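You operate a simulated robot arm through the tools that you are given. There is no shell and no other tool.

You are at the controls of a simulated robot arm. One attempt, no reset.

Task
Grease the middle of the bearing cover, then lay the seal ring on.
Fine: use the red brush and put it back in its holder. A coat counts when it lies all over at full strength: go over it till it gets no stronger.

The check looks at the end state, three seconds after you hand in, the way a careful person would. Anything else that was tipped, shoved, dropped, spilled or broken makes it a failure. A push-on lid holds only when it is set on centred and level and pressed home; a screw cap is set on level and turned clockwise until tight.

Robot
A 6-joint arm with a fingered hand, fixed in place. Base frame: the origin is at the foot of the arm, x ahead of it, y to its left, z up. Lengths are in m, angles in rad, forces in N, time in s.
With the tool pointing down near the work surface it reaches from about 0.3 to 0.7 m from the base axis. Its first joint turns from -2.897 to 2.897 rad. Payload 4 kg.
The tool frame sits at the grasp point between the pads (the TCP): z along the fingers, y along the line on which they close. The tips reach 0.022 m beyond it. Largest opening 0.112 m; the body of the gripper starts 0.06 m behind the TCP. The gripper is a hand of 4 fingers: y runs from the thumb to the fingers, the wrist lies at [0, 0, -0.218] in the tool frame.
Orientation is that of the tool frame in the base frame, as [roll, pitch, yaw] about the fixed x, y, z axes, in that order (R = Rz(yaw) Ry(pitch) Rx(roll)). With the fingers straight down and closing along the base's y, the tool's x points along the base's -x, its y along +y and its z along -z.

Tools
- The arm moves only by the tool nudge_tool. Its argument "motion" is a list of rows, each a list of 6 numbers: the shift along the tool's x, y, z in m, then the turn, a rotation vector about the tool's x, y, z in rad. In form: [[tx, ty, tz, rx, ry, rz], ...]. A call has 1 to 20 rows; each row is the pose to reach, as a shift and turn from the pose commanded when the call began, along the tool's axes at that moment. Each row takes 0.2 s and may step no farther than 0.05 m and 0.15 rad from the row before; otherwise, the whole call is refused. Where a pose cannot be reached the arm comes as near as it can. A force on the tool above 40 N (or 10 N above the force at the start of the call, whichever is more), or a blocked arm, ends the call early, and 0.2 s more pass. In this call time passes only in rows, and 0.2 s behind the last. The reply holds the time, the measured pose of the TCP, the force on the tool along the base axes, the opening and the grip force, in the units named above and with some noise, with the torque about the TCP (base axes, N m) and any sound that the robot's microphone picked up, and new pictures: "pictures" is both (left out), scene, wrist or none.
- Cameras (640 x 400 px; columns grow to the right, rows downward): "scene" is fixed at [0.4014, -0.5021, 1.7335]; the picture's right is [0.93, 0.37, 0.00], its down [0.21, -0.53, -0.82] and it looks along [-0.30, 0.76, -0.57] (base axes); focal length 344 px, centre (320, 200). "wrist" rides on the gripper at [0.069, 0.004, -0.083] in the tool frame; the picture's right is [-0.06, 1.00, 0.00], its down [-0.76, -0.05, -0.64] and it looks along [-0.64, -0.04, 0.77] (tool axes); focal length 243 px, centre (320, 200). There is no depth. A picture from a camera that has moved, and an enlarged one, comes with that camera's place and axes in the base frame and with its lens.
- move_fingers(finger1, finger2, finger3, thumb_bend): sets how far each is bent, from 0 (flat) to 1 (curled in); at 0.3 the hand is open as for a grip, at 0.7 the pads meet at the TCP. One left out holds its place. A second passes; each finger stops where it meets its share of the squeeze, and holds until it gets a number again. It is the only way to open and close the hand. It gives what a move gives, with no picture; readings hold the bend of each and the force on the fingers (four entries, about 0 where the hand has none), thumb and palm.
- zoom(camera, box): a new picture of the part [left, top, right, bottom] of that camera's present view, enlarged. No time passes.
- sign_off(): hands the job in; it is judged then, once.

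Nothing tells you positions but the pictures and the camera data. Unless the task says otherwise, let go and move clear before handing in.

The tools are called after "Request:" as name(argument=value, ...) on one line, values as JSON. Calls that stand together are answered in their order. nudge_tool: Moves the arm, as the interface text tells. Its arguments: {"type":"object","properties":{"motion":{"type":"array"},"pictures":{"type":"string","enum":["both","scene","wrist","none"]}},"required":["motion"]} The other tools are called the same way: move_fingers (finger1, finger2, finger3, thumb_bend) moves the fingers one by one; zoom (camera, box) takes an enlarged picture of a part of a camera's view; sign_off () hands the job in.

At the start:

```text
clock: 0.0
position: [0.0401, 0.3974, 1.2283]
tool_rot: [-3.142, -0.002, 3.141]
force: [0.6, 1.5, 0.2]
ft_torque: [0.01, -0.02, 0.01]
grip_width: 0.1118
grasp_force: 0.0
shape: jaw
bend: [0.3, 0.3, 0.3, 0.3]
finger forces: [0.1, 0.0, 0.0, 0.1, 0.0, 0.1]
```

scene: 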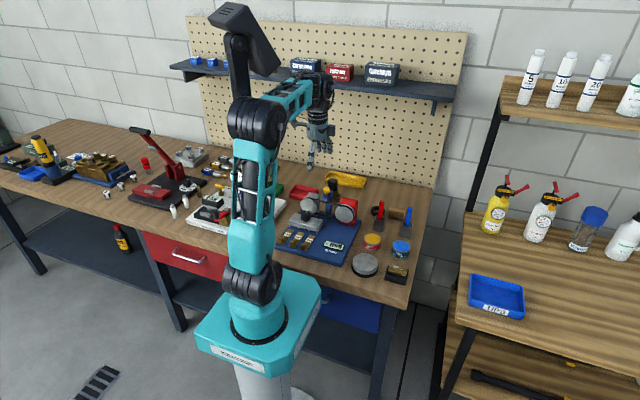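
wrist: 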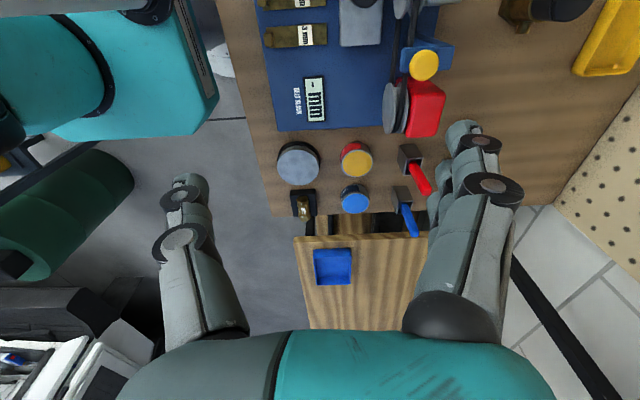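

I see a workbench with the robot in front of it; near the bench's right end there is a grey round disc (perhaps the bearing cover), red/yellow and blue pots, and red and blue brushes in holders. I'll zoom in to identify each thing before moving.

Request:
zoom(camera="scene", box=[270, 160, 430, 300])

Request:
zoom(camera="scene", box=[340, 195, 420, 295])

Request:
zoom(camera="wrist", box=[260, 60, 460, 300])

Request:
zoom(camera="scene", box=[120, 120, 280, 250])

```text
2.86 times, centred on (350, 230) of scene
camera zoom: at [0.4014, -0.5021, 1.7335], right [0.93, 0.37, 0.0], down [0.21, -0.53, -0.82], along [-0.3, 0.76, -0.57], focal length 983 px, centre (234, 114)
```

zoom: 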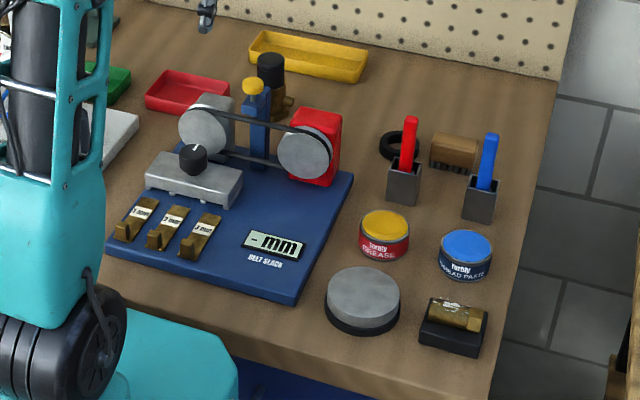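

```text
4.00 times, centred on (380, 245) of scene
camera zoom: at [0.4014, -0.5021, 1.7335], right [0.93, 0.37, 0.0], down [0.21, -0.53, -0.82], along [-0.3, 0.76, -0.57], focal length 1376 px, centre (80, 20)
```

zoom: 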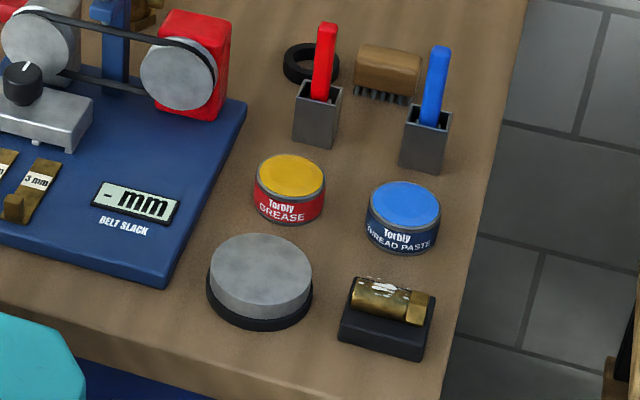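

```text
1.67 times, centred on (360, 180) of wrist
camera zoom: at [-0.0308, 0.4014, 1.3133], right [0.06, 1.0, 0.0], down [0.77, -0.05, 0.64], along [0.64, -0.04, -0.77], focal length 404 px, centre (253, 233)
```

zoom: 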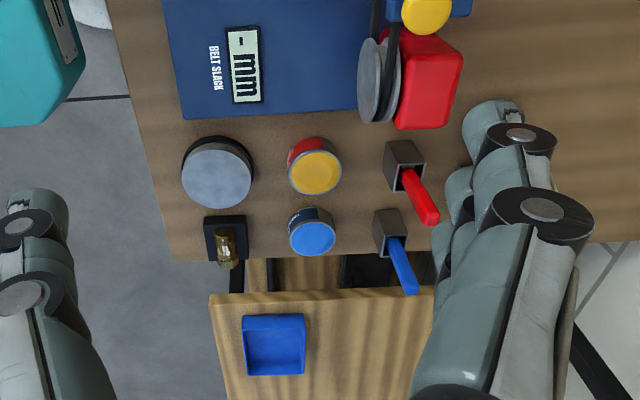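

```text
3.08 times, centred on (200, 185) of scene
camera zoom: at [0.4014, -0.5021, 1.7335], right [0.93, 0.37, 0.0], down [0.21, -0.53, -0.82], along [-0.3, 0.76, -0.57], focal length 1059 px, centre (689, 246)
```

zoom: 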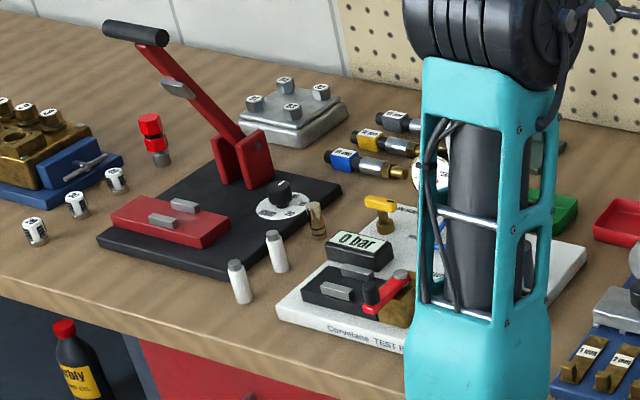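

The grey disc near (0.235, 0.340) looks like the bearing cover, the red pot near (0.228, 0.461) is marked GREASE, the red brush stands in a holder near (0.226, 0.57), and a black ring lies behind it near (0.20, 0.68). I'll move closer over this area, keeping high, to measure better with the wrist camera.

Request:
nudge_tool(motion=[[-0.005, 0.04, 0.02, 0, 0, 0], [-0.01, 0.08, 0.04, 0, 0, 0], [-0.015, 0.12, 0.06, 0, 0, 0], [-0.02, 0.153, 0.078, 0, 0, 0]], pictures="both")

```text
clock: 1.0
position: [0.0564, 0.5491, 1.1512]
tool_rot: [3.141, -0.002, 3.142]
force: [0.3, 0.1, 0.0]
ft_torque: [-0.02, 0.01, -0.02]
grip_width: 0.1119
grasp_force: 0.2
shape: jaw
bend: [0.3, 0.3, 0.3, 0.3]
finger forces: [0.0, 0.1, 0.0, 0.0, 0.1, 0.0]
camera wrist: at [-0.0134, 0.5521, 1.2351], right [0.06, 1.0, 0.0], down [0.77, -0.05, 0.64], along [0.64, -0.04, -0.77], focal length 243 px, centre (320, 200)
```

scene: 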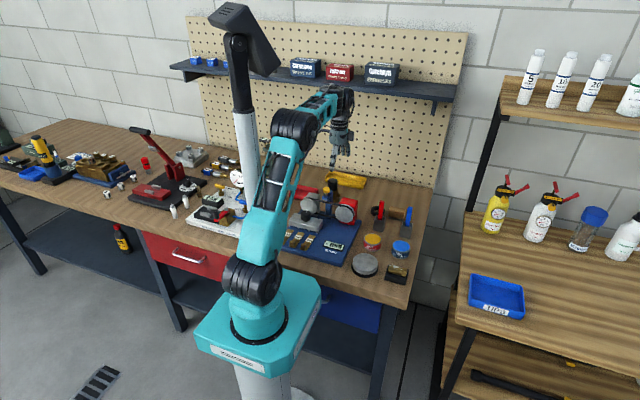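
wrist: 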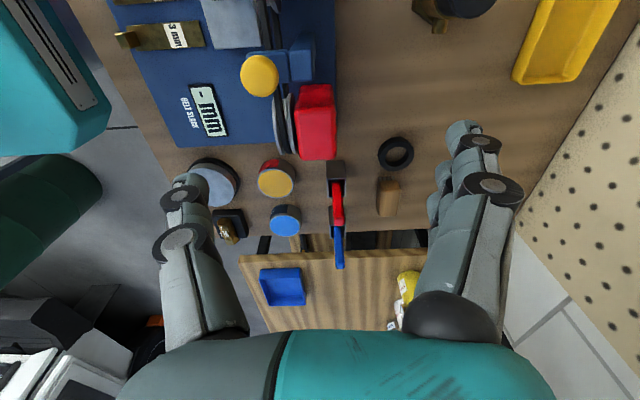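

Now the ring, red and blue brushes and the pots are visible together. I'll zoom the wrist camera for precise pixel positions.

Request:
zoom(camera="wrist", box=[250, 120, 450, 280])

Request:
zoom(camera="scene", box=[355, 190, 425, 250])

```text
2.50 times, centred on (350, 200) of wrist
camera zoom: at [-0.0134, 0.5521, 1.2351], right [0.06, 1.0, 0.0], down [0.77, -0.05, 0.64], along [0.64, -0.04, -0.77], focal length 606 px, centre (245, 200)
```

zoom: 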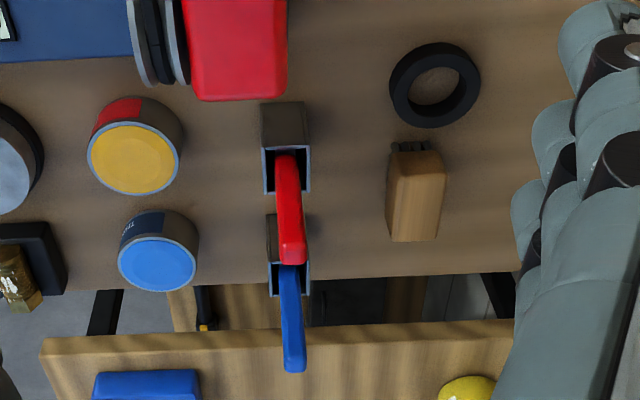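

```text
6.67 times, centred on (390, 220) of scene
camera zoom: at [0.4014, -0.5021, 1.7335], right [0.93, 0.37, 0.0], down [0.21, -0.53, -0.82], along [-0.3, 0.76, -0.57], focal length 2294 px, centre (-147, 67)
```

zoom: 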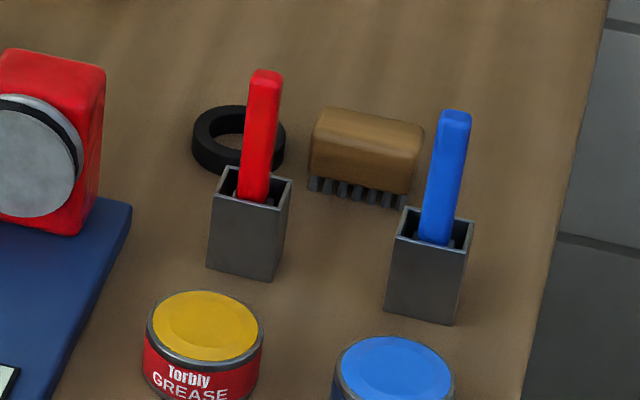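

The red brush handle stands upright at about (0.229, 0.563), top at z≈0.99, holder top z≈0.91; the ring is at about (0.200, 0.670) and the bench is about z≈0.855. I'll move above the red brush with the hand open.

Request:
nudge_tool(motion=[[-0.04, 0.004, 0.015, 0, 0, 0], [-0.08, 0.008, 0.03, 0, 0, 0], [-0.12, 0.011, 0.05, 0, 0, 0], [-0.155, 0.013, 0.07, 0, 0, 0], [-0.1727, 0.0145, 0.0815, 0, 0, 0], [-0.1727, 0.0145, 0.0815, 0, 0, 0]], pictures="both")

```text
clock: 2.4
position: [0.2302, 0.5654, 1.0688]
tool_rot: [3.141, -0.002, 3.141]
force: [0.1, -1.6, 0.7]
ft_torque: [-0.01, -0.02, 0.01]
grip_width: 0.1116
grasp_force: 0.0
shape: jaw
bend: [0.3, 0.3, 0.3, 0.3]
finger forces: [0.1, 0.0, 0.0, 0.1, 0.0, 0.1]
camera wrist: at [0.1609, 0.5685, 1.1534], right [0.06, 1.0, 0.0], down [0.77, -0.05, 0.64], along [0.64, -0.04, -0.77], focal length 243 px, centre (320, 200)
```

scene: 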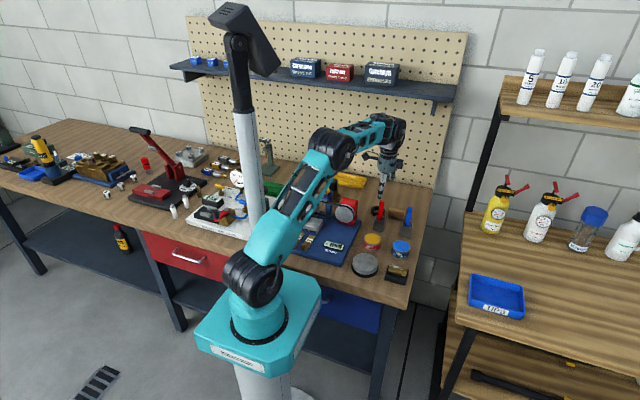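
wrist: 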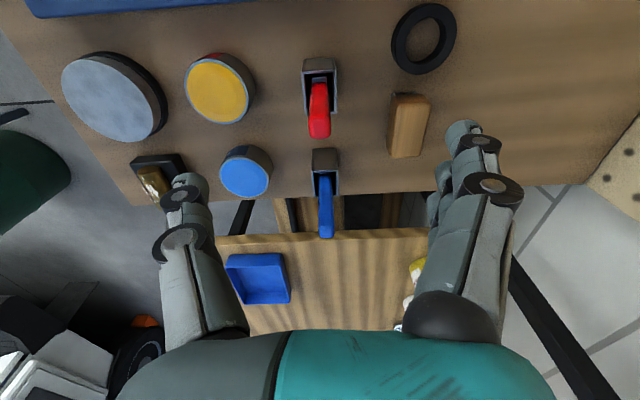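

Request:
zoom(camera="wrist", box=[270, 40, 370, 160])

Request:
zoom(camera="scene", box=[350, 140, 430, 240])

```text
3.33 times, centred on (320, 100) of wrist
camera zoom: at [0.1609, 0.5685, 1.1534], right [0.06, 1.0, 0.0], down [0.77, -0.05, 0.64], along [0.64, -0.04, -0.77], focal length 809 px, centre (320, 533)
```

zoom: 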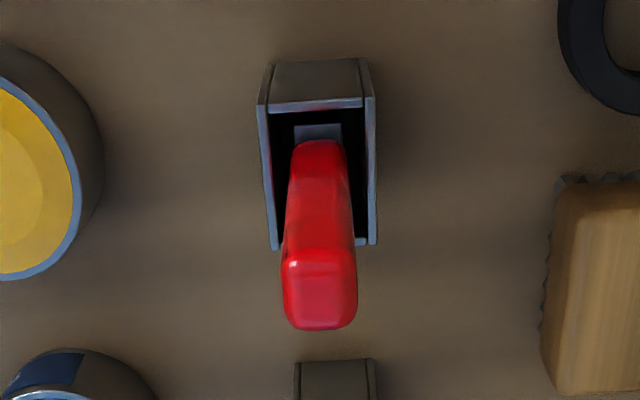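

```text
4.00 times, centred on (390, 190) of scene
camera zoom: at [0.4014, -0.5021, 1.7335], right [0.93, 0.37, 0.0], down [0.21, -0.53, -0.82], along [-0.3, 0.76, -0.57], focal length 1376 px, centre (40, 240)
```

zoom: 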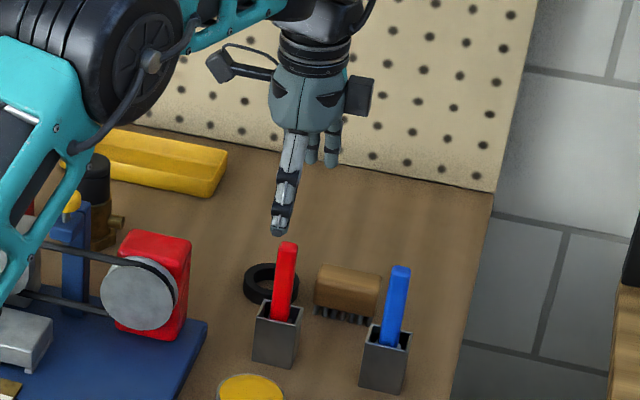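

The tool is centred over the red handle (about 0.230, 0.564, top z≈0.99). I'll lower so the pads straddle the handle around z≈0.963.

Request:
nudge_tool(motion=[[0, 0, 0.03, 0, 0, 0], [0, 0, 0.06, 0, 0, 0], [0, 0, 0.085, 0, 0, 0], [0, 0, 0.107, 0, 0, 0], [0, 0, 0.107, 0, 0, 0]], pictures="both")

```text
clock: 3.6
position: [0.2311, 0.5664, 0.9619]
tool_rot: [3.141, -0.002, 3.142]
force: [-0.2, -0.3, 0.1]
ft_torque: [0.0, -0.03, 0.0]
grip_width: 0.1119
grasp_force: 0.1
shape: jaw
bend: [0.3, 0.3, 0.3, 0.3]
finger forces: [0.1, 0.1, 0.0, 0.1, 0.1, 0.0]
camera wrist: at [0.1608, 0.5693, 1.0453], right [0.06, 1.0, 0.0], down [0.77, -0.05, 0.64], along [0.64, -0.04, -0.77], focal length 243 px, centre (320, 200)
```

scene: 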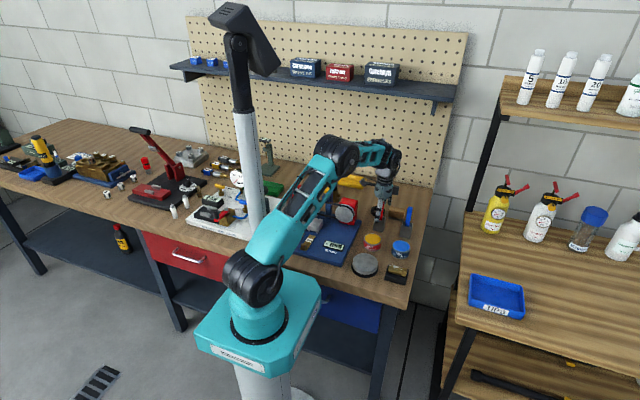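
wrist: 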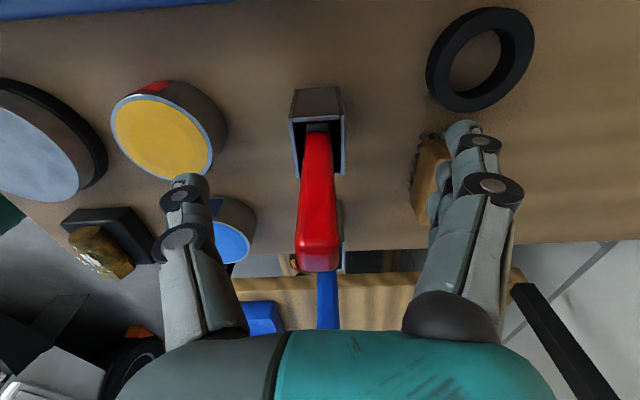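

Request:
move_fingers(finger1=0.6, finger2=0.6, finger3=0.6, thumb_bend=0.6)

Request:
zoom(camera="wrist", box=[220, 100, 420, 300])

Request:
zoom(camera="scene", box=[355, 160, 425, 240])

```text
clock: 4.6
position: [0.2294, 0.5661, 0.9613]
tool_rot: [-3.14, -0.002, 3.14]
force: [-0.1, 0.0, 0.0]
ft_torque: [-0.01, 0.05, -0.03]
grip_width: 0.0315
grasp_force: 0.0
shape: fingers
bend: [0.6, 0.6, 0.6, 0.6]
finger forces: [0.0, 0.0, 0.1, 0.0, 0.0, 0.0]
```

```text
2.00 times, centred on (320, 200) of wrist
camera zoom: at [0.1608, 0.5692, 1.0457], right [0.06, 1.0, 0.0], down [0.77, -0.05, 0.64], along [0.64, -0.04, -0.77], focal length 485 px, centre (320, 200)
```

zoom: 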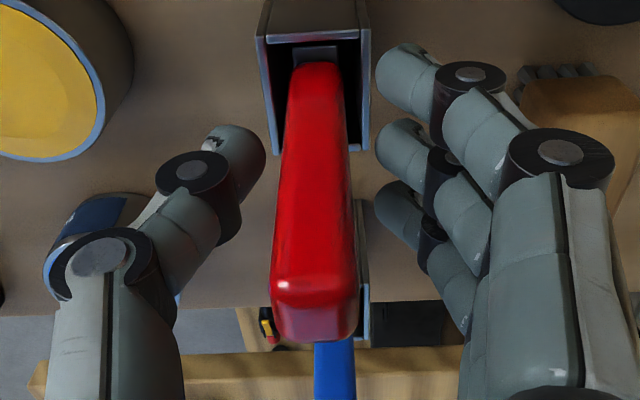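

```text
5.00 times, centred on (390, 200) of scene
camera zoom: at [0.4014, -0.5021, 1.7335], right [0.93, 0.37, 0.0], down [0.21, -0.53, -0.82], along [-0.3, 0.76, -0.57], focal length 1720 px, centre (-30, 200)
```

zoom: 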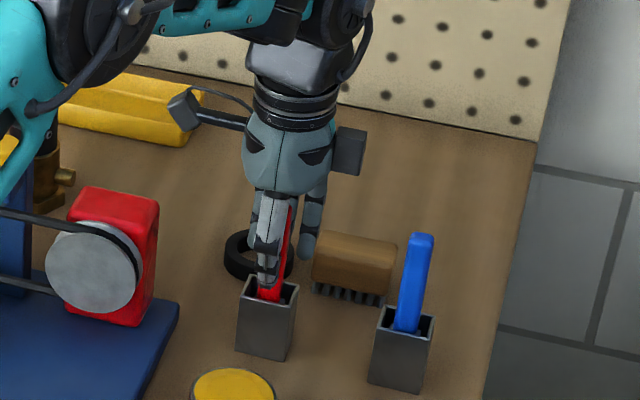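

Thumb and fingers flank the handle without touching yet. I'll close now to grip.

Request:
move_fingers(finger1=0.7, finger2=0.75, finger3=0.7, thumb_bend=0.75)

Request:
zoom(camera="wrist", box=[220, 100, 420, 300])

Request:
zoom(camera="scene", box=[355, 160, 425, 240])

```text
clock: 5.6
position: [0.2305, 0.5664, 0.9612]
tool_rot: [3.141, -0.002, 3.141]
force: [-1.0, 0.6, -0.5]
ft_torque: [0.02, 0.03, -0.01]
grip_width: 0.0118
grasp_force: 8.6
shape: fingers
bend: [0.7, 0.7, 0.7, 0.69]
finger forces: [0.0, 8.2, 0.1, 0.1, 8.2, 0.0]
```

```text
2.00 times, centred on (320, 200) of wrist
camera zoom: at [0.1608, 0.5692, 1.0456], right [0.06, 1.0, 0.0], down [0.77, -0.05, 0.64], along [0.64, -0.04, -0.77], focal length 485 px, centre (320, 200)
```

zoom: 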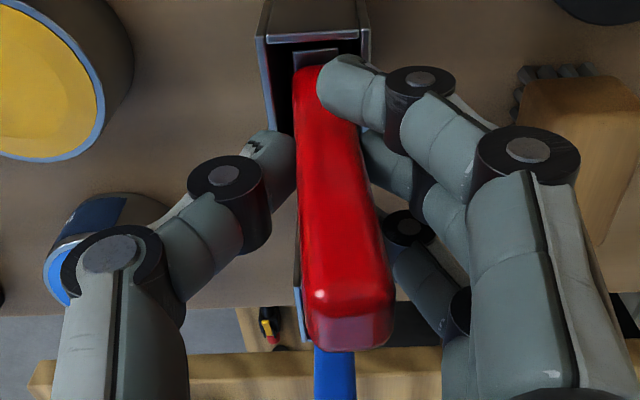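

```text
5.00 times, centred on (390, 200) of scene
camera zoom: at [0.4014, -0.5021, 1.7335], right [0.93, 0.37, 0.0], down [0.21, -0.53, -0.82], along [-0.3, 0.76, -0.57], focal length 1720 px, centre (-30, 200)
```

zoom: 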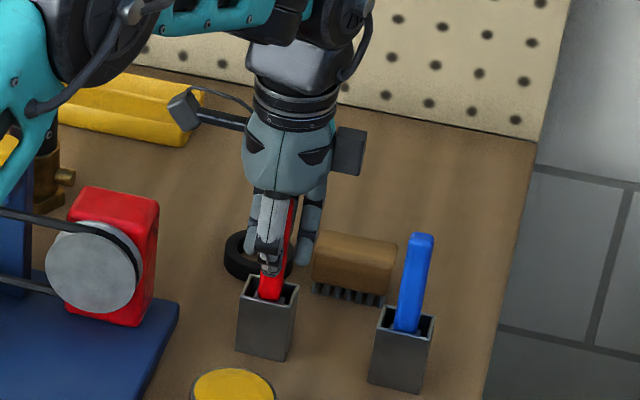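

The handle is gripped (8 N between the middle finger and thumb, others flanking), leaning slightly. I'll lift it slowly, straight up, watching the force.

Request:
nudge_tool(motion=[[0, 0, -0.006, 0, 0, 0], [0, 0, -0.012, 0, 0, 0], [0, 0, -0.018, 0, 0, 0], [0, 0, -0.024, 0, 0, 0], [0, 0, -0.03, 0, 0, 0]], pictures="both")

Request:
zoom(camera="wrist", box=[220, 80, 420, 280])

Request:
zoom(camera="scene", box=[355, 160, 425, 240])

```text
clock: 6.8
position: [0.23, 0.5665, 0.992]
tool_rot: [3.141, -0.003, -3.141]
force: [-0.2, 0.9, 0.0]
ft_torque: [0.0, 0.01, 0.02]
grip_width: 0.012
grasp_force: 8.3
shape: fingers
bend: [0.7, 0.7, 0.7, 0.69]
finger forces: [0.0, 8.2, 0.0, 0.1, 8.1, 0.0]
camera wrist: at [0.1612, 0.5701, 1.0764], right [0.06, 1.0, 0.0], down [0.77, -0.05, 0.64], along [0.64, -0.04, -0.77], focal length 243 px, centre (320, 200)
```

scene: 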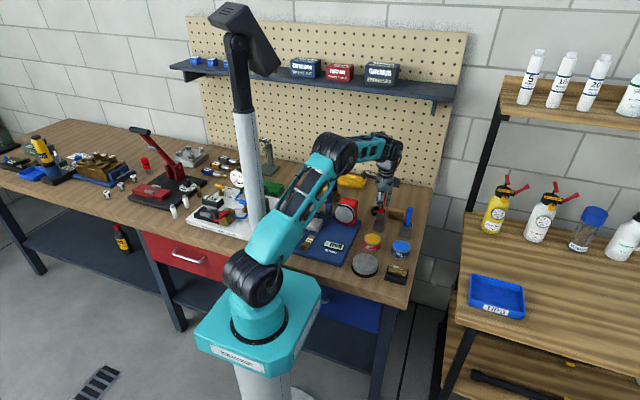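
wrist: 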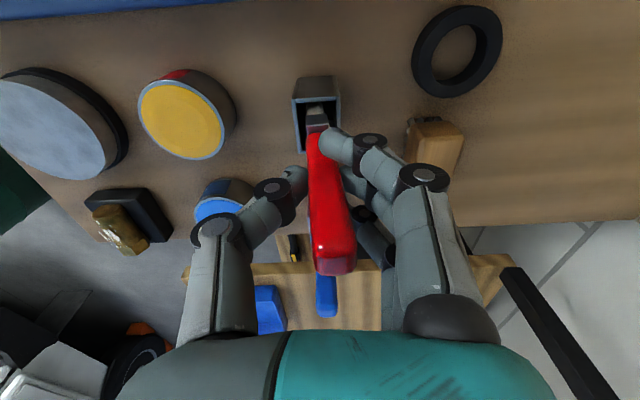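

```text
2.00 times, centred on (320, 180) of wrist
camera zoom: at [0.1612, 0.5701, 1.0764], right [0.06, 1.0, 0.0], down [0.77, -0.05, 0.64], along [0.64, -0.04, -0.77], focal length 485 px, centre (320, 240)
```

zoom: 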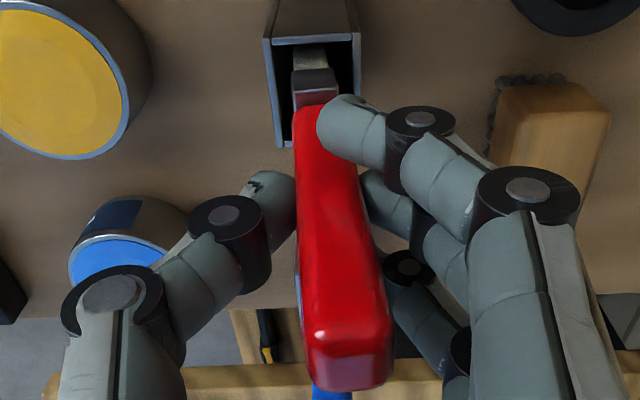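

```text
5.00 times, centred on (390, 200) of scene
camera zoom: at [0.4014, -0.5021, 1.7335], right [0.93, 0.37, 0.0], down [0.21, -0.53, -0.82], along [-0.3, 0.76, -0.57], focal length 1720 px, centre (-30, 200)
```

zoom: 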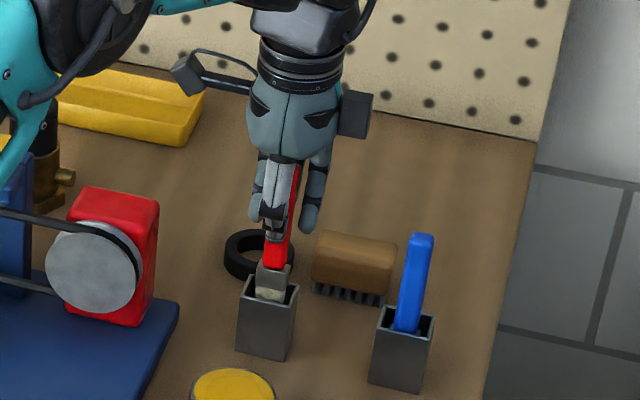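

The brush is coming out cleanly and the holder stays put. I'll keep lifting until it is well clear.

Request:
nudge_tool(motion=[[0, 0, -0.015, 0, 0, 0], [0, 0, -0.03, 0, 0, 0], [0, 0, -0.05, 0, 0, 0], [0, 0, -0.07, 0, 0, 0]], pictures="both")

Request:
zoom(camera="wrist", box=[220, 20, 420, 280])

Request:
zoom(camera="scene", box=[355, 150, 425, 240])

```text
clock: 7.8
position: [0.2326, 0.5668, 1.062]
tool_rot: [-3.141, -0.001, -3.141]
force: [0.5, -0.2, -1.1]
ft_torque: [-0.01, 0.02, -0.03]
grip_width: 0.0119
grasp_force: 7.8
shape: fingers
bend: [0.7, 0.7, 0.7, 0.69]
finger forces: [0.1, 8.2, 0.1, 0.1, 8.2, 0.0]
camera wrist: at [0.162, 0.5699, 1.1467], right [0.06, 1.0, 0.0], down [0.77, -0.05, 0.64], along [0.64, -0.04, -0.77], focal length 243 px, centre (320, 200)
```

scene: 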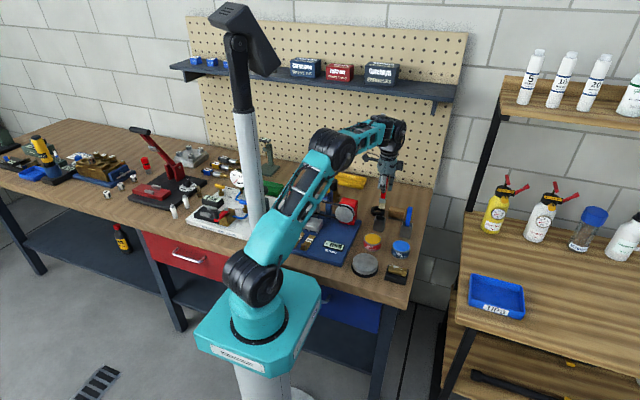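
wrist: 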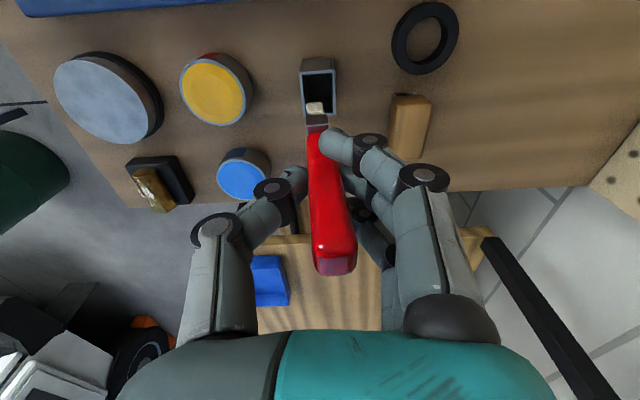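

```text
1.54 times, centred on (320, 150) of wrist
camera zoom: at [0.162, 0.5699, 1.1467], right [0.06, 1.0, 0.0], down [0.77, -0.05, 0.64], along [0.64, -0.04, -0.77], focal length 373 px, centre (320, 277)
```

zoom: 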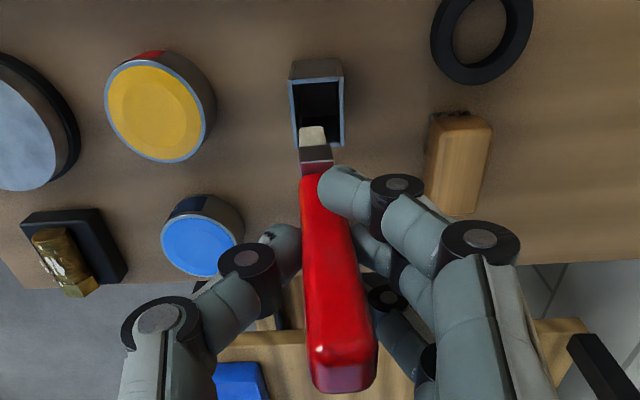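

```text
4.44 times, centred on (390, 195) of scene
camera zoom: at [0.4014, -0.5021, 1.7335], right [0.93, 0.37, 0.0], down [0.21, -0.53, -0.82], along [-0.3, 0.76, -0.57], focal length 1529 px, centre (9, 222)
```

zoom: 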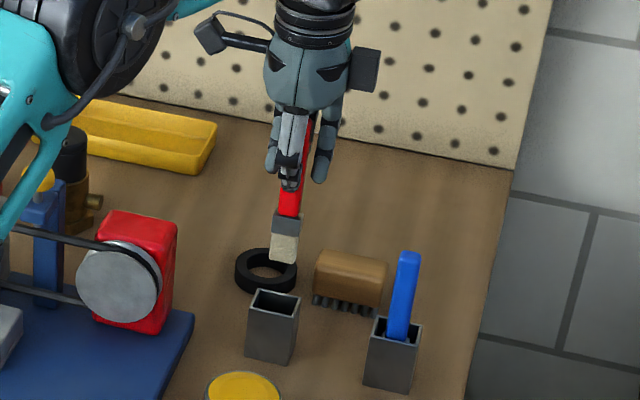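

The red brush is out, with light bristles about 0.107 m below the TCP and a slight lean (~0.07 rad). Next I'll straighten it and move over towards the bearing cover to inspect it closely before dipping.

Request:
nudge_tool(motion=[[0.006, -0.03, 0, -0.02, 0, 0], [0.012, -0.07, 0, -0.04, 0, 0], [0.02, -0.11, 0, -0.06, 0, 0], [0.028, -0.15, 0, -0.069, 0, 0], [0.035, -0.185, 0, -0.069, 0, 0], [0.035, -0.2, 0, -0.069, 0, 0], [0.035, -0.2, 0, -0.069, 0, 0]], pictures="both")

Request:
zoom(camera="wrist", box=[220, 40, 420, 200])

Request:
zoom(camera="scene", box=[335, 210, 415, 290])

```text
clock: 9.4
position: [0.1967, 0.3637, 1.0642]
tool_rot: [3.073, -0.003, -3.14]
force: [0.0, 0.0, -0.7]
ft_torque: [0.02, -0.01, -0.01]
grip_width: 0.0118
grasp_force: 7.8
shape: fingers
bend: [0.7, 0.71, 0.7, 0.69]
finger forces: [0.0, 8.2, 0.1, 0.0, 8.2, 0.0]
camera wrist: at [0.1262, 0.3615, 1.148], right [0.06, 1.0, 0.07], down [0.77, -0.09, 0.64], along [0.64, 0.01, -0.77], focal length 243 px, centre (320, 200)
```

scene: 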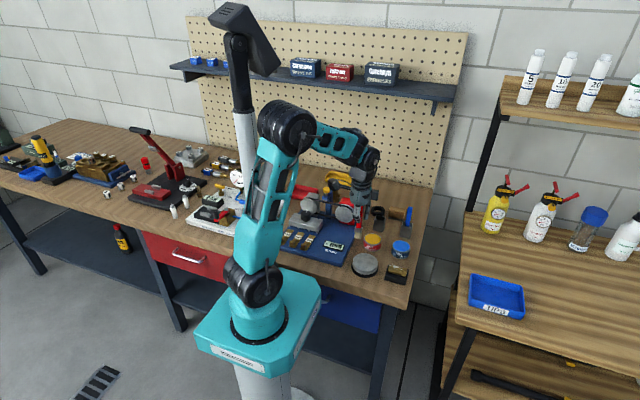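
wrist: 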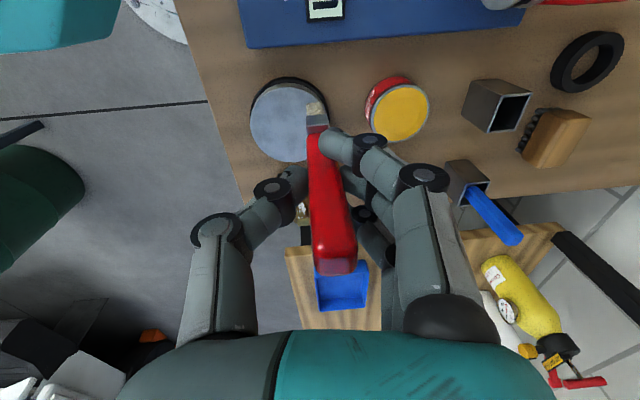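

```text
2.50 times, centred on (320, 120) of wrist
camera zoom: at [0.1262, 0.3615, 1.148], right [0.06, 1.0, 0.07], down [0.77, -0.09, 0.64], along [0.64, 0.01, -0.77], focal length 606 px, centre (320, 400)
```

zoom: 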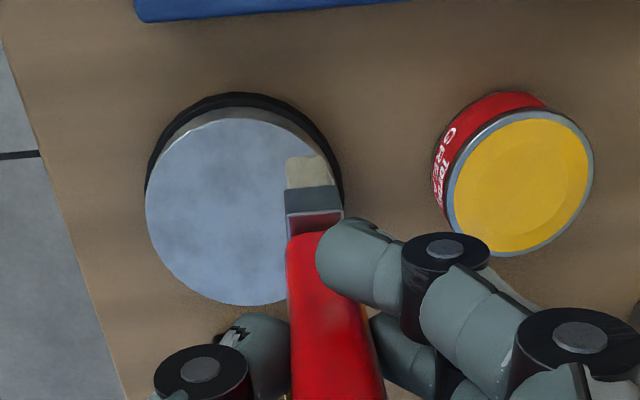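

```text
5.00 times, centred on (375, 250) of scene
camera zoom: at [0.4014, -0.5021, 1.7335], right [0.93, 0.37, 0.0], down [0.21, -0.53, -0.82], along [-0.3, 0.76, -0.57], focal length 1720 px, centre (45, -50)
```

zoom: 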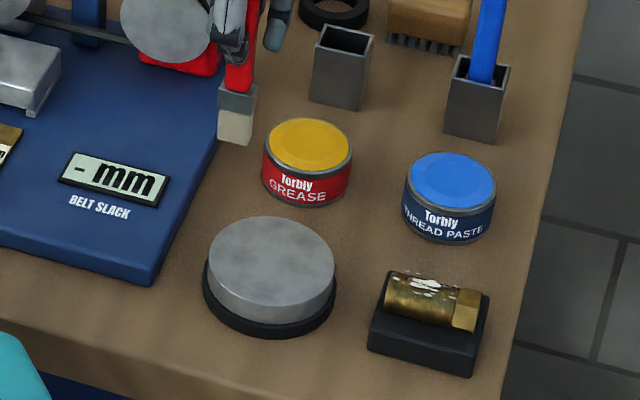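

The brush now hangs upright (tip ≈0.110 m below TCP). The cover is a plain grey disc about 0.088 m across at (0.235, 0.340), top z≈0.88. Next I'll move over the grease pot at (0.228, 0.461).

Request:
nudge_tool(motion=[[-0.01, 0.03, 0.002, 0, 0, 0], [-0.02, 0.06, 0.004, 0, 0, 0], [-0.03, 0.085, 0.0058, 0, 0, 0], [-0.0325, 0.0942, 0.0065, 0, 0, 0], [-0.0325, 0.0942, 0.0065, 0, 0, 0]], pictures="wrist")

Request:
zoom(camera="wrist", box=[220, 40, 420, 200])

Request:
zoom(camera="scene", box=[335, 190, 415, 290])

```text
clock: 10.6
position: [0.2288, 0.4642, 1.0628]
tool_rot: [3.073, -0.001, -3.141]
force: [-0.3, -0.7, -0.7]
ft_torque: [0.0, 0.02, 0.01]
grip_width: 0.0116
grasp_force: 8.5
shape: fingers
bend: [0.7, 0.71, 0.7, 0.69]
finger forces: [0.0, 8.3, 0.1, 0.0, 8.2, 0.0]
camera wrist: at [0.1595, 0.4604, 1.1458], right [0.06, 1.0, 0.07], down [0.77, -0.09, 0.64], along [0.64, 0.01, -0.77], focal length 243 px, centre (320, 200)
```

wrist: 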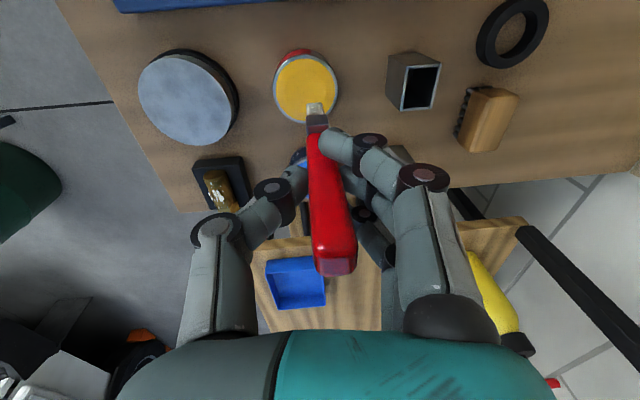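

```text
2.50 times, centred on (320, 120) of wrist
camera zoom: at [0.1595, 0.4604, 1.1458], right [0.06, 1.0, 0.07], down [0.77, -0.09, 0.64], along [0.64, 0.01, -0.77], focal length 606 px, centre (320, 400)
```

zoom: 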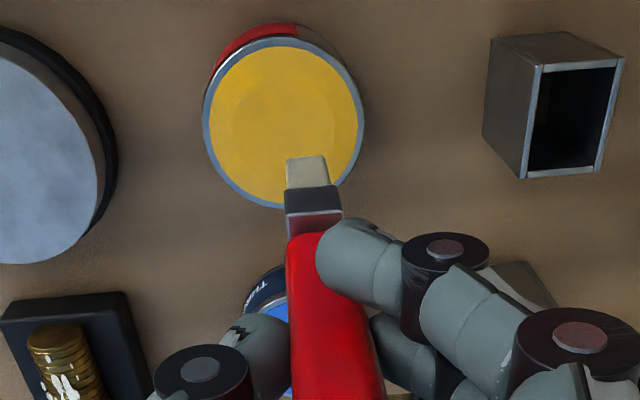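

```text
4.00 times, centred on (375, 240) of scene
camera zoom: at [0.4014, -0.5021, 1.7335], right [0.93, 0.37, 0.0], down [0.21, -0.53, -0.82], along [-0.3, 0.76, -0.57], focal length 1376 px, centre (100, 40)
```

zoom: 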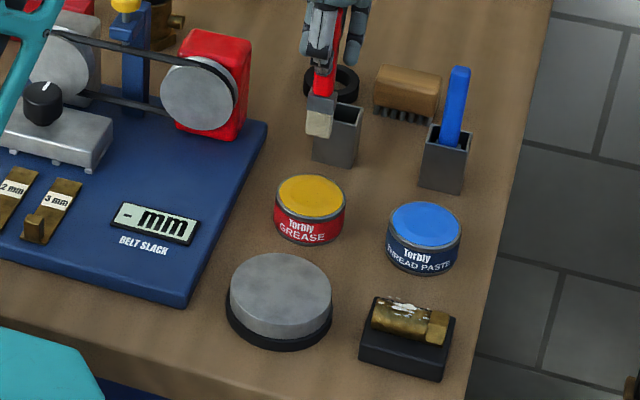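

The brush hangs just above the pot, tip slightly to the +y side. I'll shift a little to −y and descend toward the grease surface, stopping just above it.

Request:
nudge_tool(motion=[[0, -0.004, 0.015, 0, 0, 0], [0, -0.006, 0.03, 0, 0, 0], [0, -0.0085, 0.045, 0, 0, 0], [0, -0.0098, 0.0545, 0, 0, 0], [0, -0.0098, 0.0545, 0, 0, 0]], pictures="wrist")

Request:
zoom(camera="wrist", box=[220, 40, 420, 200])

Request:
zoom(camera="scene", box=[345, 200, 405, 260])

```text
clock: 11.8
position: [0.2277, 0.4538, 1.0073]
tool_rot: [3.072, -0.002, -3.14]
force: [0.4, -0.1, -0.2]
ft_torque: [0.04, -0.02, 0.01]
grip_width: 0.0117
grasp_force: 8.0
shape: fingers
bend: [0.7, 0.71, 0.7, 0.69]
finger forces: [0.0, 8.3, 0.0, 0.0, 8.2, 0.0]
camera wrist: at [0.1588, 0.451, 1.0907], right [0.06, 1.0, 0.07], down [0.77, -0.09, 0.64], along [0.64, 0.01, -0.77], focal length 243 px, centre (320, 200)
```

wrist: 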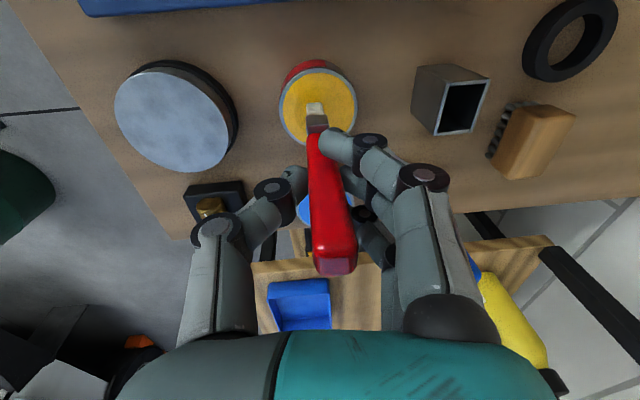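

```text
2.50 times, centred on (320, 120) of wrist
camera zoom: at [0.1588, 0.451, 1.0907], right [0.06, 1.0, 0.07], down [0.77, -0.09, 0.64], along [0.64, 0.01, -0.77], focal length 606 px, centre (320, 400)
```

zoom: 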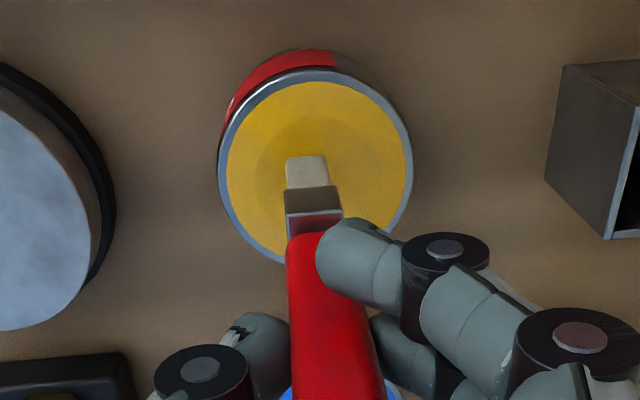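

```text
6.67 times, centred on (375, 230) of scene
camera zoom: at [0.4014, -0.5021, 1.7335], right [0.93, 0.37, 0.0], down [0.21, -0.53, -0.82], along [-0.3, 0.76, -0.57], focal length 2294 px, centre (-47, 0)
```

zoom: 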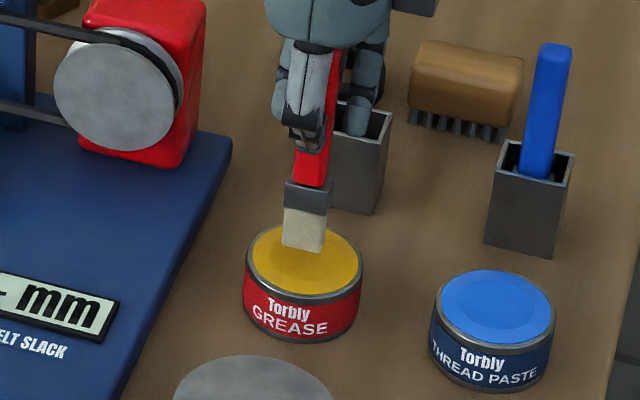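

The tip is over the middle of the pot and about 1 cm above the grease. I'll lower gently in small steps.

Request:
nudge_tool(motion=[[0, -0.0002, 0.003, 0, 0, 0], [0, -0.0004, 0.006, 0, 0, 0], [0, -0.0006, 0.009, 0, 0, 0], [0, -0.0008, 0.011, 0, 0, 0], [0, -0.0009, 0.013, 0, 0, 0]], pictures="wrist")

Request:
zoom(camera="wrist", box=[260, 40, 380, 140])

Request:
zoom(camera="scene", box=[345, 200, 405, 260])

```text
clock: 13.0
position: [0.2301, 0.4529, 0.9951]
tool_rot: [3.074, -0.001, 3.141]
force: [0.6, 0.1, 0.3]
ft_torque: [0.03, 0.01, -0.01]
grip_width: 0.0121
grasp_force: 8.7
shape: fingers
bend: [0.7, 0.71, 0.7, 0.69]
finger forces: [0.1, 8.3, 0.0, 0.0, 8.2, 0.1]
camera wrist: at [0.1602, 0.4516, 1.0786], right [0.06, 1.0, 0.07], down [0.77, -0.09, 0.64], along [0.64, 0.01, -0.77], focal length 243 px, centre (320, 200)
```

wrist: 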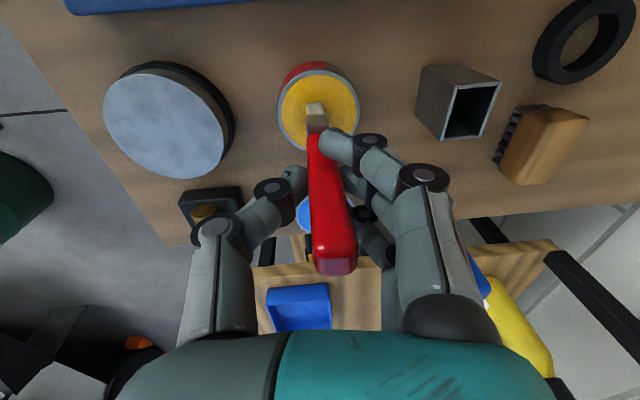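

```text
4.00 times, centred on (320, 90) of wrist
camera zoom: at [0.1602, 0.4516, 1.0786], right [0.06, 1.0, 0.07], down [0.77, -0.09, 0.64], along [0.64, 0.01, -0.77], focal length 970 px, centre (320, 640)
```

zoom: 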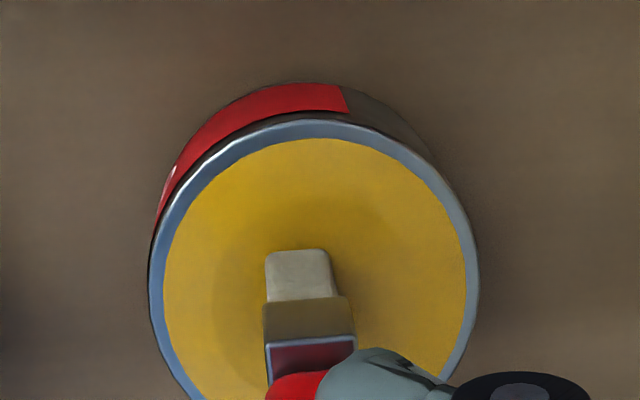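

```text
6.67 times, centred on (375, 230) of scene
camera zoom: at [0.4014, -0.5021, 1.7335], right [0.93, 0.37, 0.0], down [0.21, -0.53, -0.82], along [-0.3, 0.76, -0.57], focal length 2294 px, centre (-47, 0)
```

zoom: 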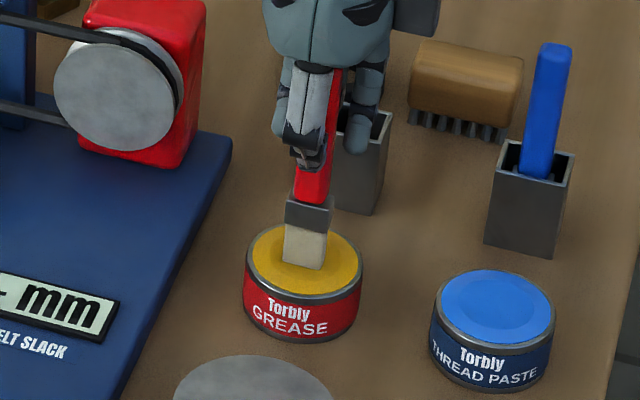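

No contact yet (force ~0, bristles fully visible). I'll continue in small steps.

Request:
nudge_tool(motion=[[0, -0.0001, 0.002, 0, 0, 0], [0, -0.0003, 0.004, 0, 0, 0], [0, -0.0004, 0.006, 0, 0, 0]], pictures="none")

Request:
zoom(camera="wrist", box=[260, 40, 380, 140])

Request:
zoom(camera="scene", box=[345, 200, 405, 260])

```text
clock: 13.8
position: [0.2292, 0.4546, 0.9887]
tool_rot: [3.07, 0.002, 3.141]
force: [1.6, -1.1, 16.9]
ft_torque: [0.04, 0.0, 0.03]
grip_width: 0.0101
grasp_force: 12.3
shape: fingers
bend: [0.7, 0.72, 0.7, 0.73]
finger forces: [0.0, 11.3, 0.0, 0.0, 12.8, 0.1]
```

```text
4.00 times, centred on (320, 90) of wrist
camera zoom: at [0.1598, 0.4525, 1.0727], right [0.06, 1.0, 0.07], down [0.76, -0.1, 0.64], along [0.64, 0.01, -0.77], focal length 970 px, centre (320, 640)
```

zoom: 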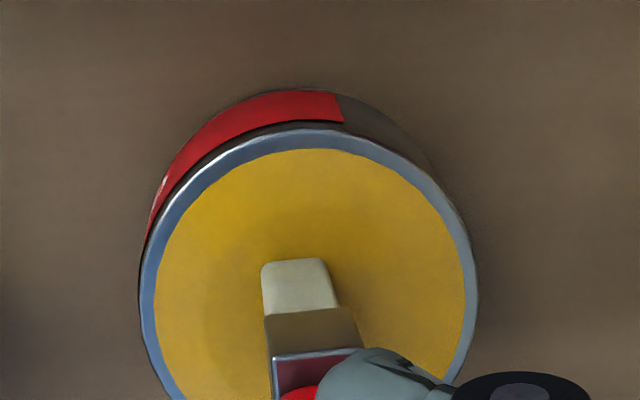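

```text
6.67 times, centred on (375, 230) of scene
camera zoom: at [0.4014, -0.5021, 1.7335], right [0.93, 0.37, 0.0], down [0.21, -0.53, -0.82], along [-0.3, 0.76, -0.57], focal length 2294 px, centre (-47, 0)
```

zoom: 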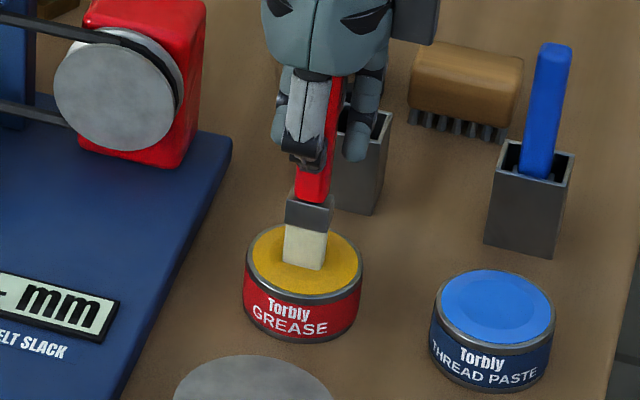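

Contact made (17 N, a bit firm; the handle slid up slightly in the grip). I'll ease up and look at whether the bristles took grease.

Request:
nudge_tool(motion=[[0, 0.0002, -0.003, 0, 0, 0], [0, 0.0004, -0.006, 0, 0, 0], [0, 0.001, -0.015, 0, 0, 0]], pictures="wrist")

Request:
zoom(camera="wrist", box=[260, 40, 380, 140])

Request:
zoom(camera="scene", box=[345, 200, 405, 260])

```text
clock: 14.6
position: [0.2281, 0.4531, 1.0036]
tool_rot: [3.075, -0.002, -3.141]
force: [-0.3, 0.3, -1.4]
ft_torque: [-0.01, -0.02, -0.01]
grip_width: 0.0108
grasp_force: 7.8
shape: fingers
bend: [0.7, 0.71, 0.7, 0.71]
finger forces: [0.0, 8.0, 0.1, 0.0, 8.1, 0.0]
camera wrist: at [0.1588, 0.452, 1.0874], right [0.06, 1.0, 0.07], down [0.77, -0.09, 0.64], along [0.64, 0.01, -0.77], focal length 243 px, centre (320, 200)
```

wrist: 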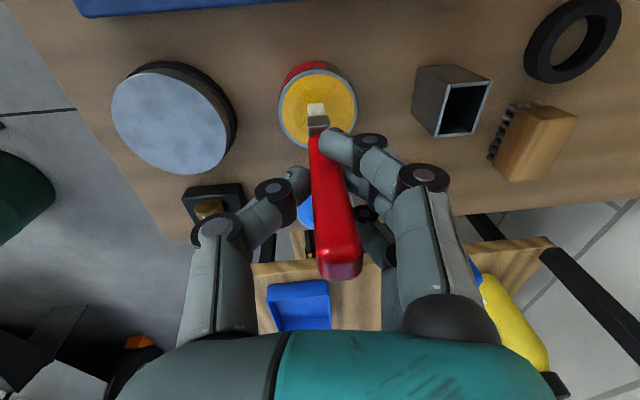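

```text
4.00 times, centred on (320, 90) of wrist
camera zoom: at [0.1588, 0.452, 1.0874], right [0.06, 1.0, 0.07], down [0.77, -0.09, 0.64], along [0.64, 0.01, -0.77], focal length 970 px, centre (320, 640)
```

zoom: 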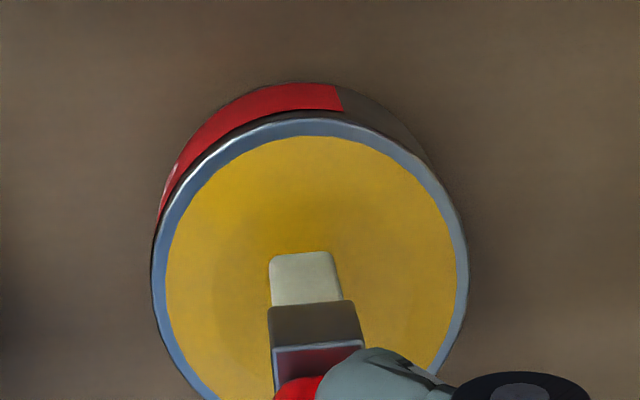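

```text
6.67 times, centred on (375, 230) of scene
camera zoom: at [0.4014, -0.5021, 1.7335], right [0.93, 0.37, 0.0], down [0.21, -0.53, -0.82], along [-0.3, 0.76, -0.57], focal length 2294 px, centre (-47, 0)
```

zoom: 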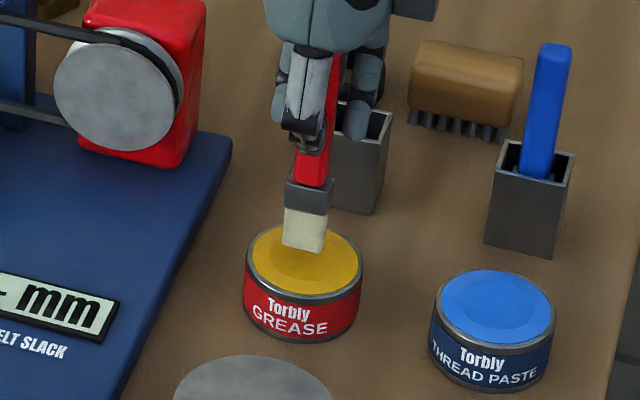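

The bristles look slightly creamier now. I'll dip again with a light touch and swirl gently inside the pot to load the brush fully.

Request:
nudge_tool(motion=[[0, -0.0005, 0.007, 0, 0, 0], [0, -0.0009, 0.012, 0, 0, 0], [0, -0.001, 0.014, 0, 0, 0], [0, -0.001, 0.0148, 0, 0, 0]], pictures="none")

```text
clock: 15.6
position: [0.2287, 0.4543, 0.9886]
tool_rot: [3.07, 0.001, -3.14]
force: [0.1, -0.2, 14.5]
ft_torque: [0.07, 0.01, -0.01]
grip_width: 0.0108
grasp_force: 11.3
shape: fingers
bend: [0.7, 0.72, 0.7, 0.72]
finger forces: [0.1, 11.0, 0.0, 0.1, 12.1, 0.0]
```

Request:
nudge_tool(motion=[[0, 0.0001, -0.002, 0, 0, 0], [0.004, 0.0001, -0.002, 0, 0, 0], [0.008, 0.0001, -0.002, 0, 0, 0], [0.004, 0.0001, -0.002, 0, 0, 0], [-0.004, 0.0001, -0.002, 0, 0, 0], [-0.008, 0.0001, -0.002, 0, 0, 0], [0, 0.0001, -0.002, 0, 0, 0]], pictures="none")

Request:
zoom(camera="wrist", box=[260, 40, 380, 140])

Request:
zoom(camera="scene", box=[345, 200, 405, 260])

```text
clock: 17.2
position: [0.2305, 0.4536, 0.9907]
tool_rot: [3.073, -0.002, -3.14]
force: [0.1, 0.4, 2.1]
ft_torque: [0.04, 0.0, 0.01]
grip_width: 0.0109
grasp_force: 8.6
shape: fingers
bend: [0.7, 0.71, 0.7, 0.71]
finger forces: [0.0, 8.6, 0.1, 0.1, 8.5, 0.0]
```

```text
4.00 times, centred on (320, 90) of wrist
camera zoom: at [0.1601, 0.4511, 1.0747], right [0.06, 1.0, 0.07], down [0.77, -0.09, 0.64], along [0.64, 0.01, -0.77], focal length 970 px, centre (320, 640)
```

zoom: 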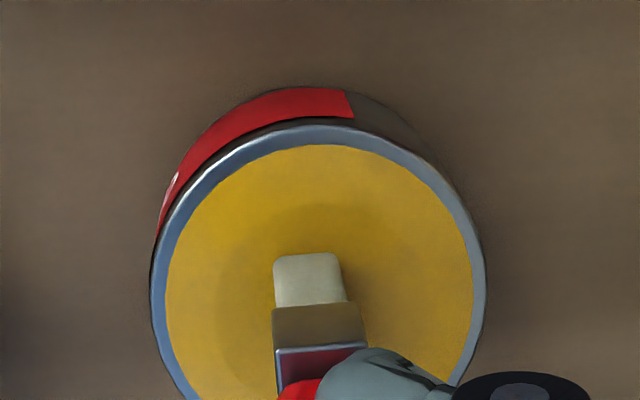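

```text
6.67 times, centred on (375, 230) of scene
camera zoom: at [0.4014, -0.5021, 1.7335], right [0.93, 0.37, 0.0], down [0.21, -0.53, -0.82], along [-0.3, 0.76, -0.57], focal length 2294 px, centre (-47, 0)
```

zoom: 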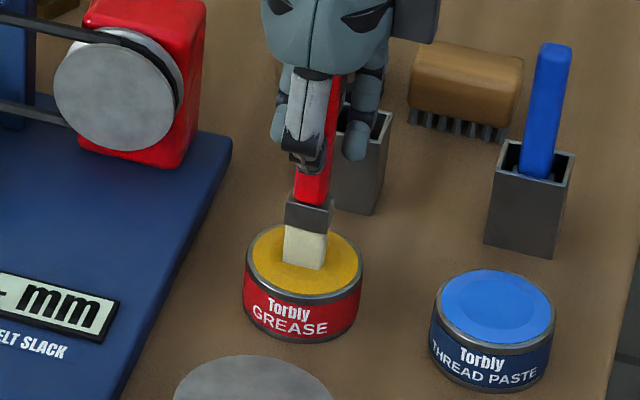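

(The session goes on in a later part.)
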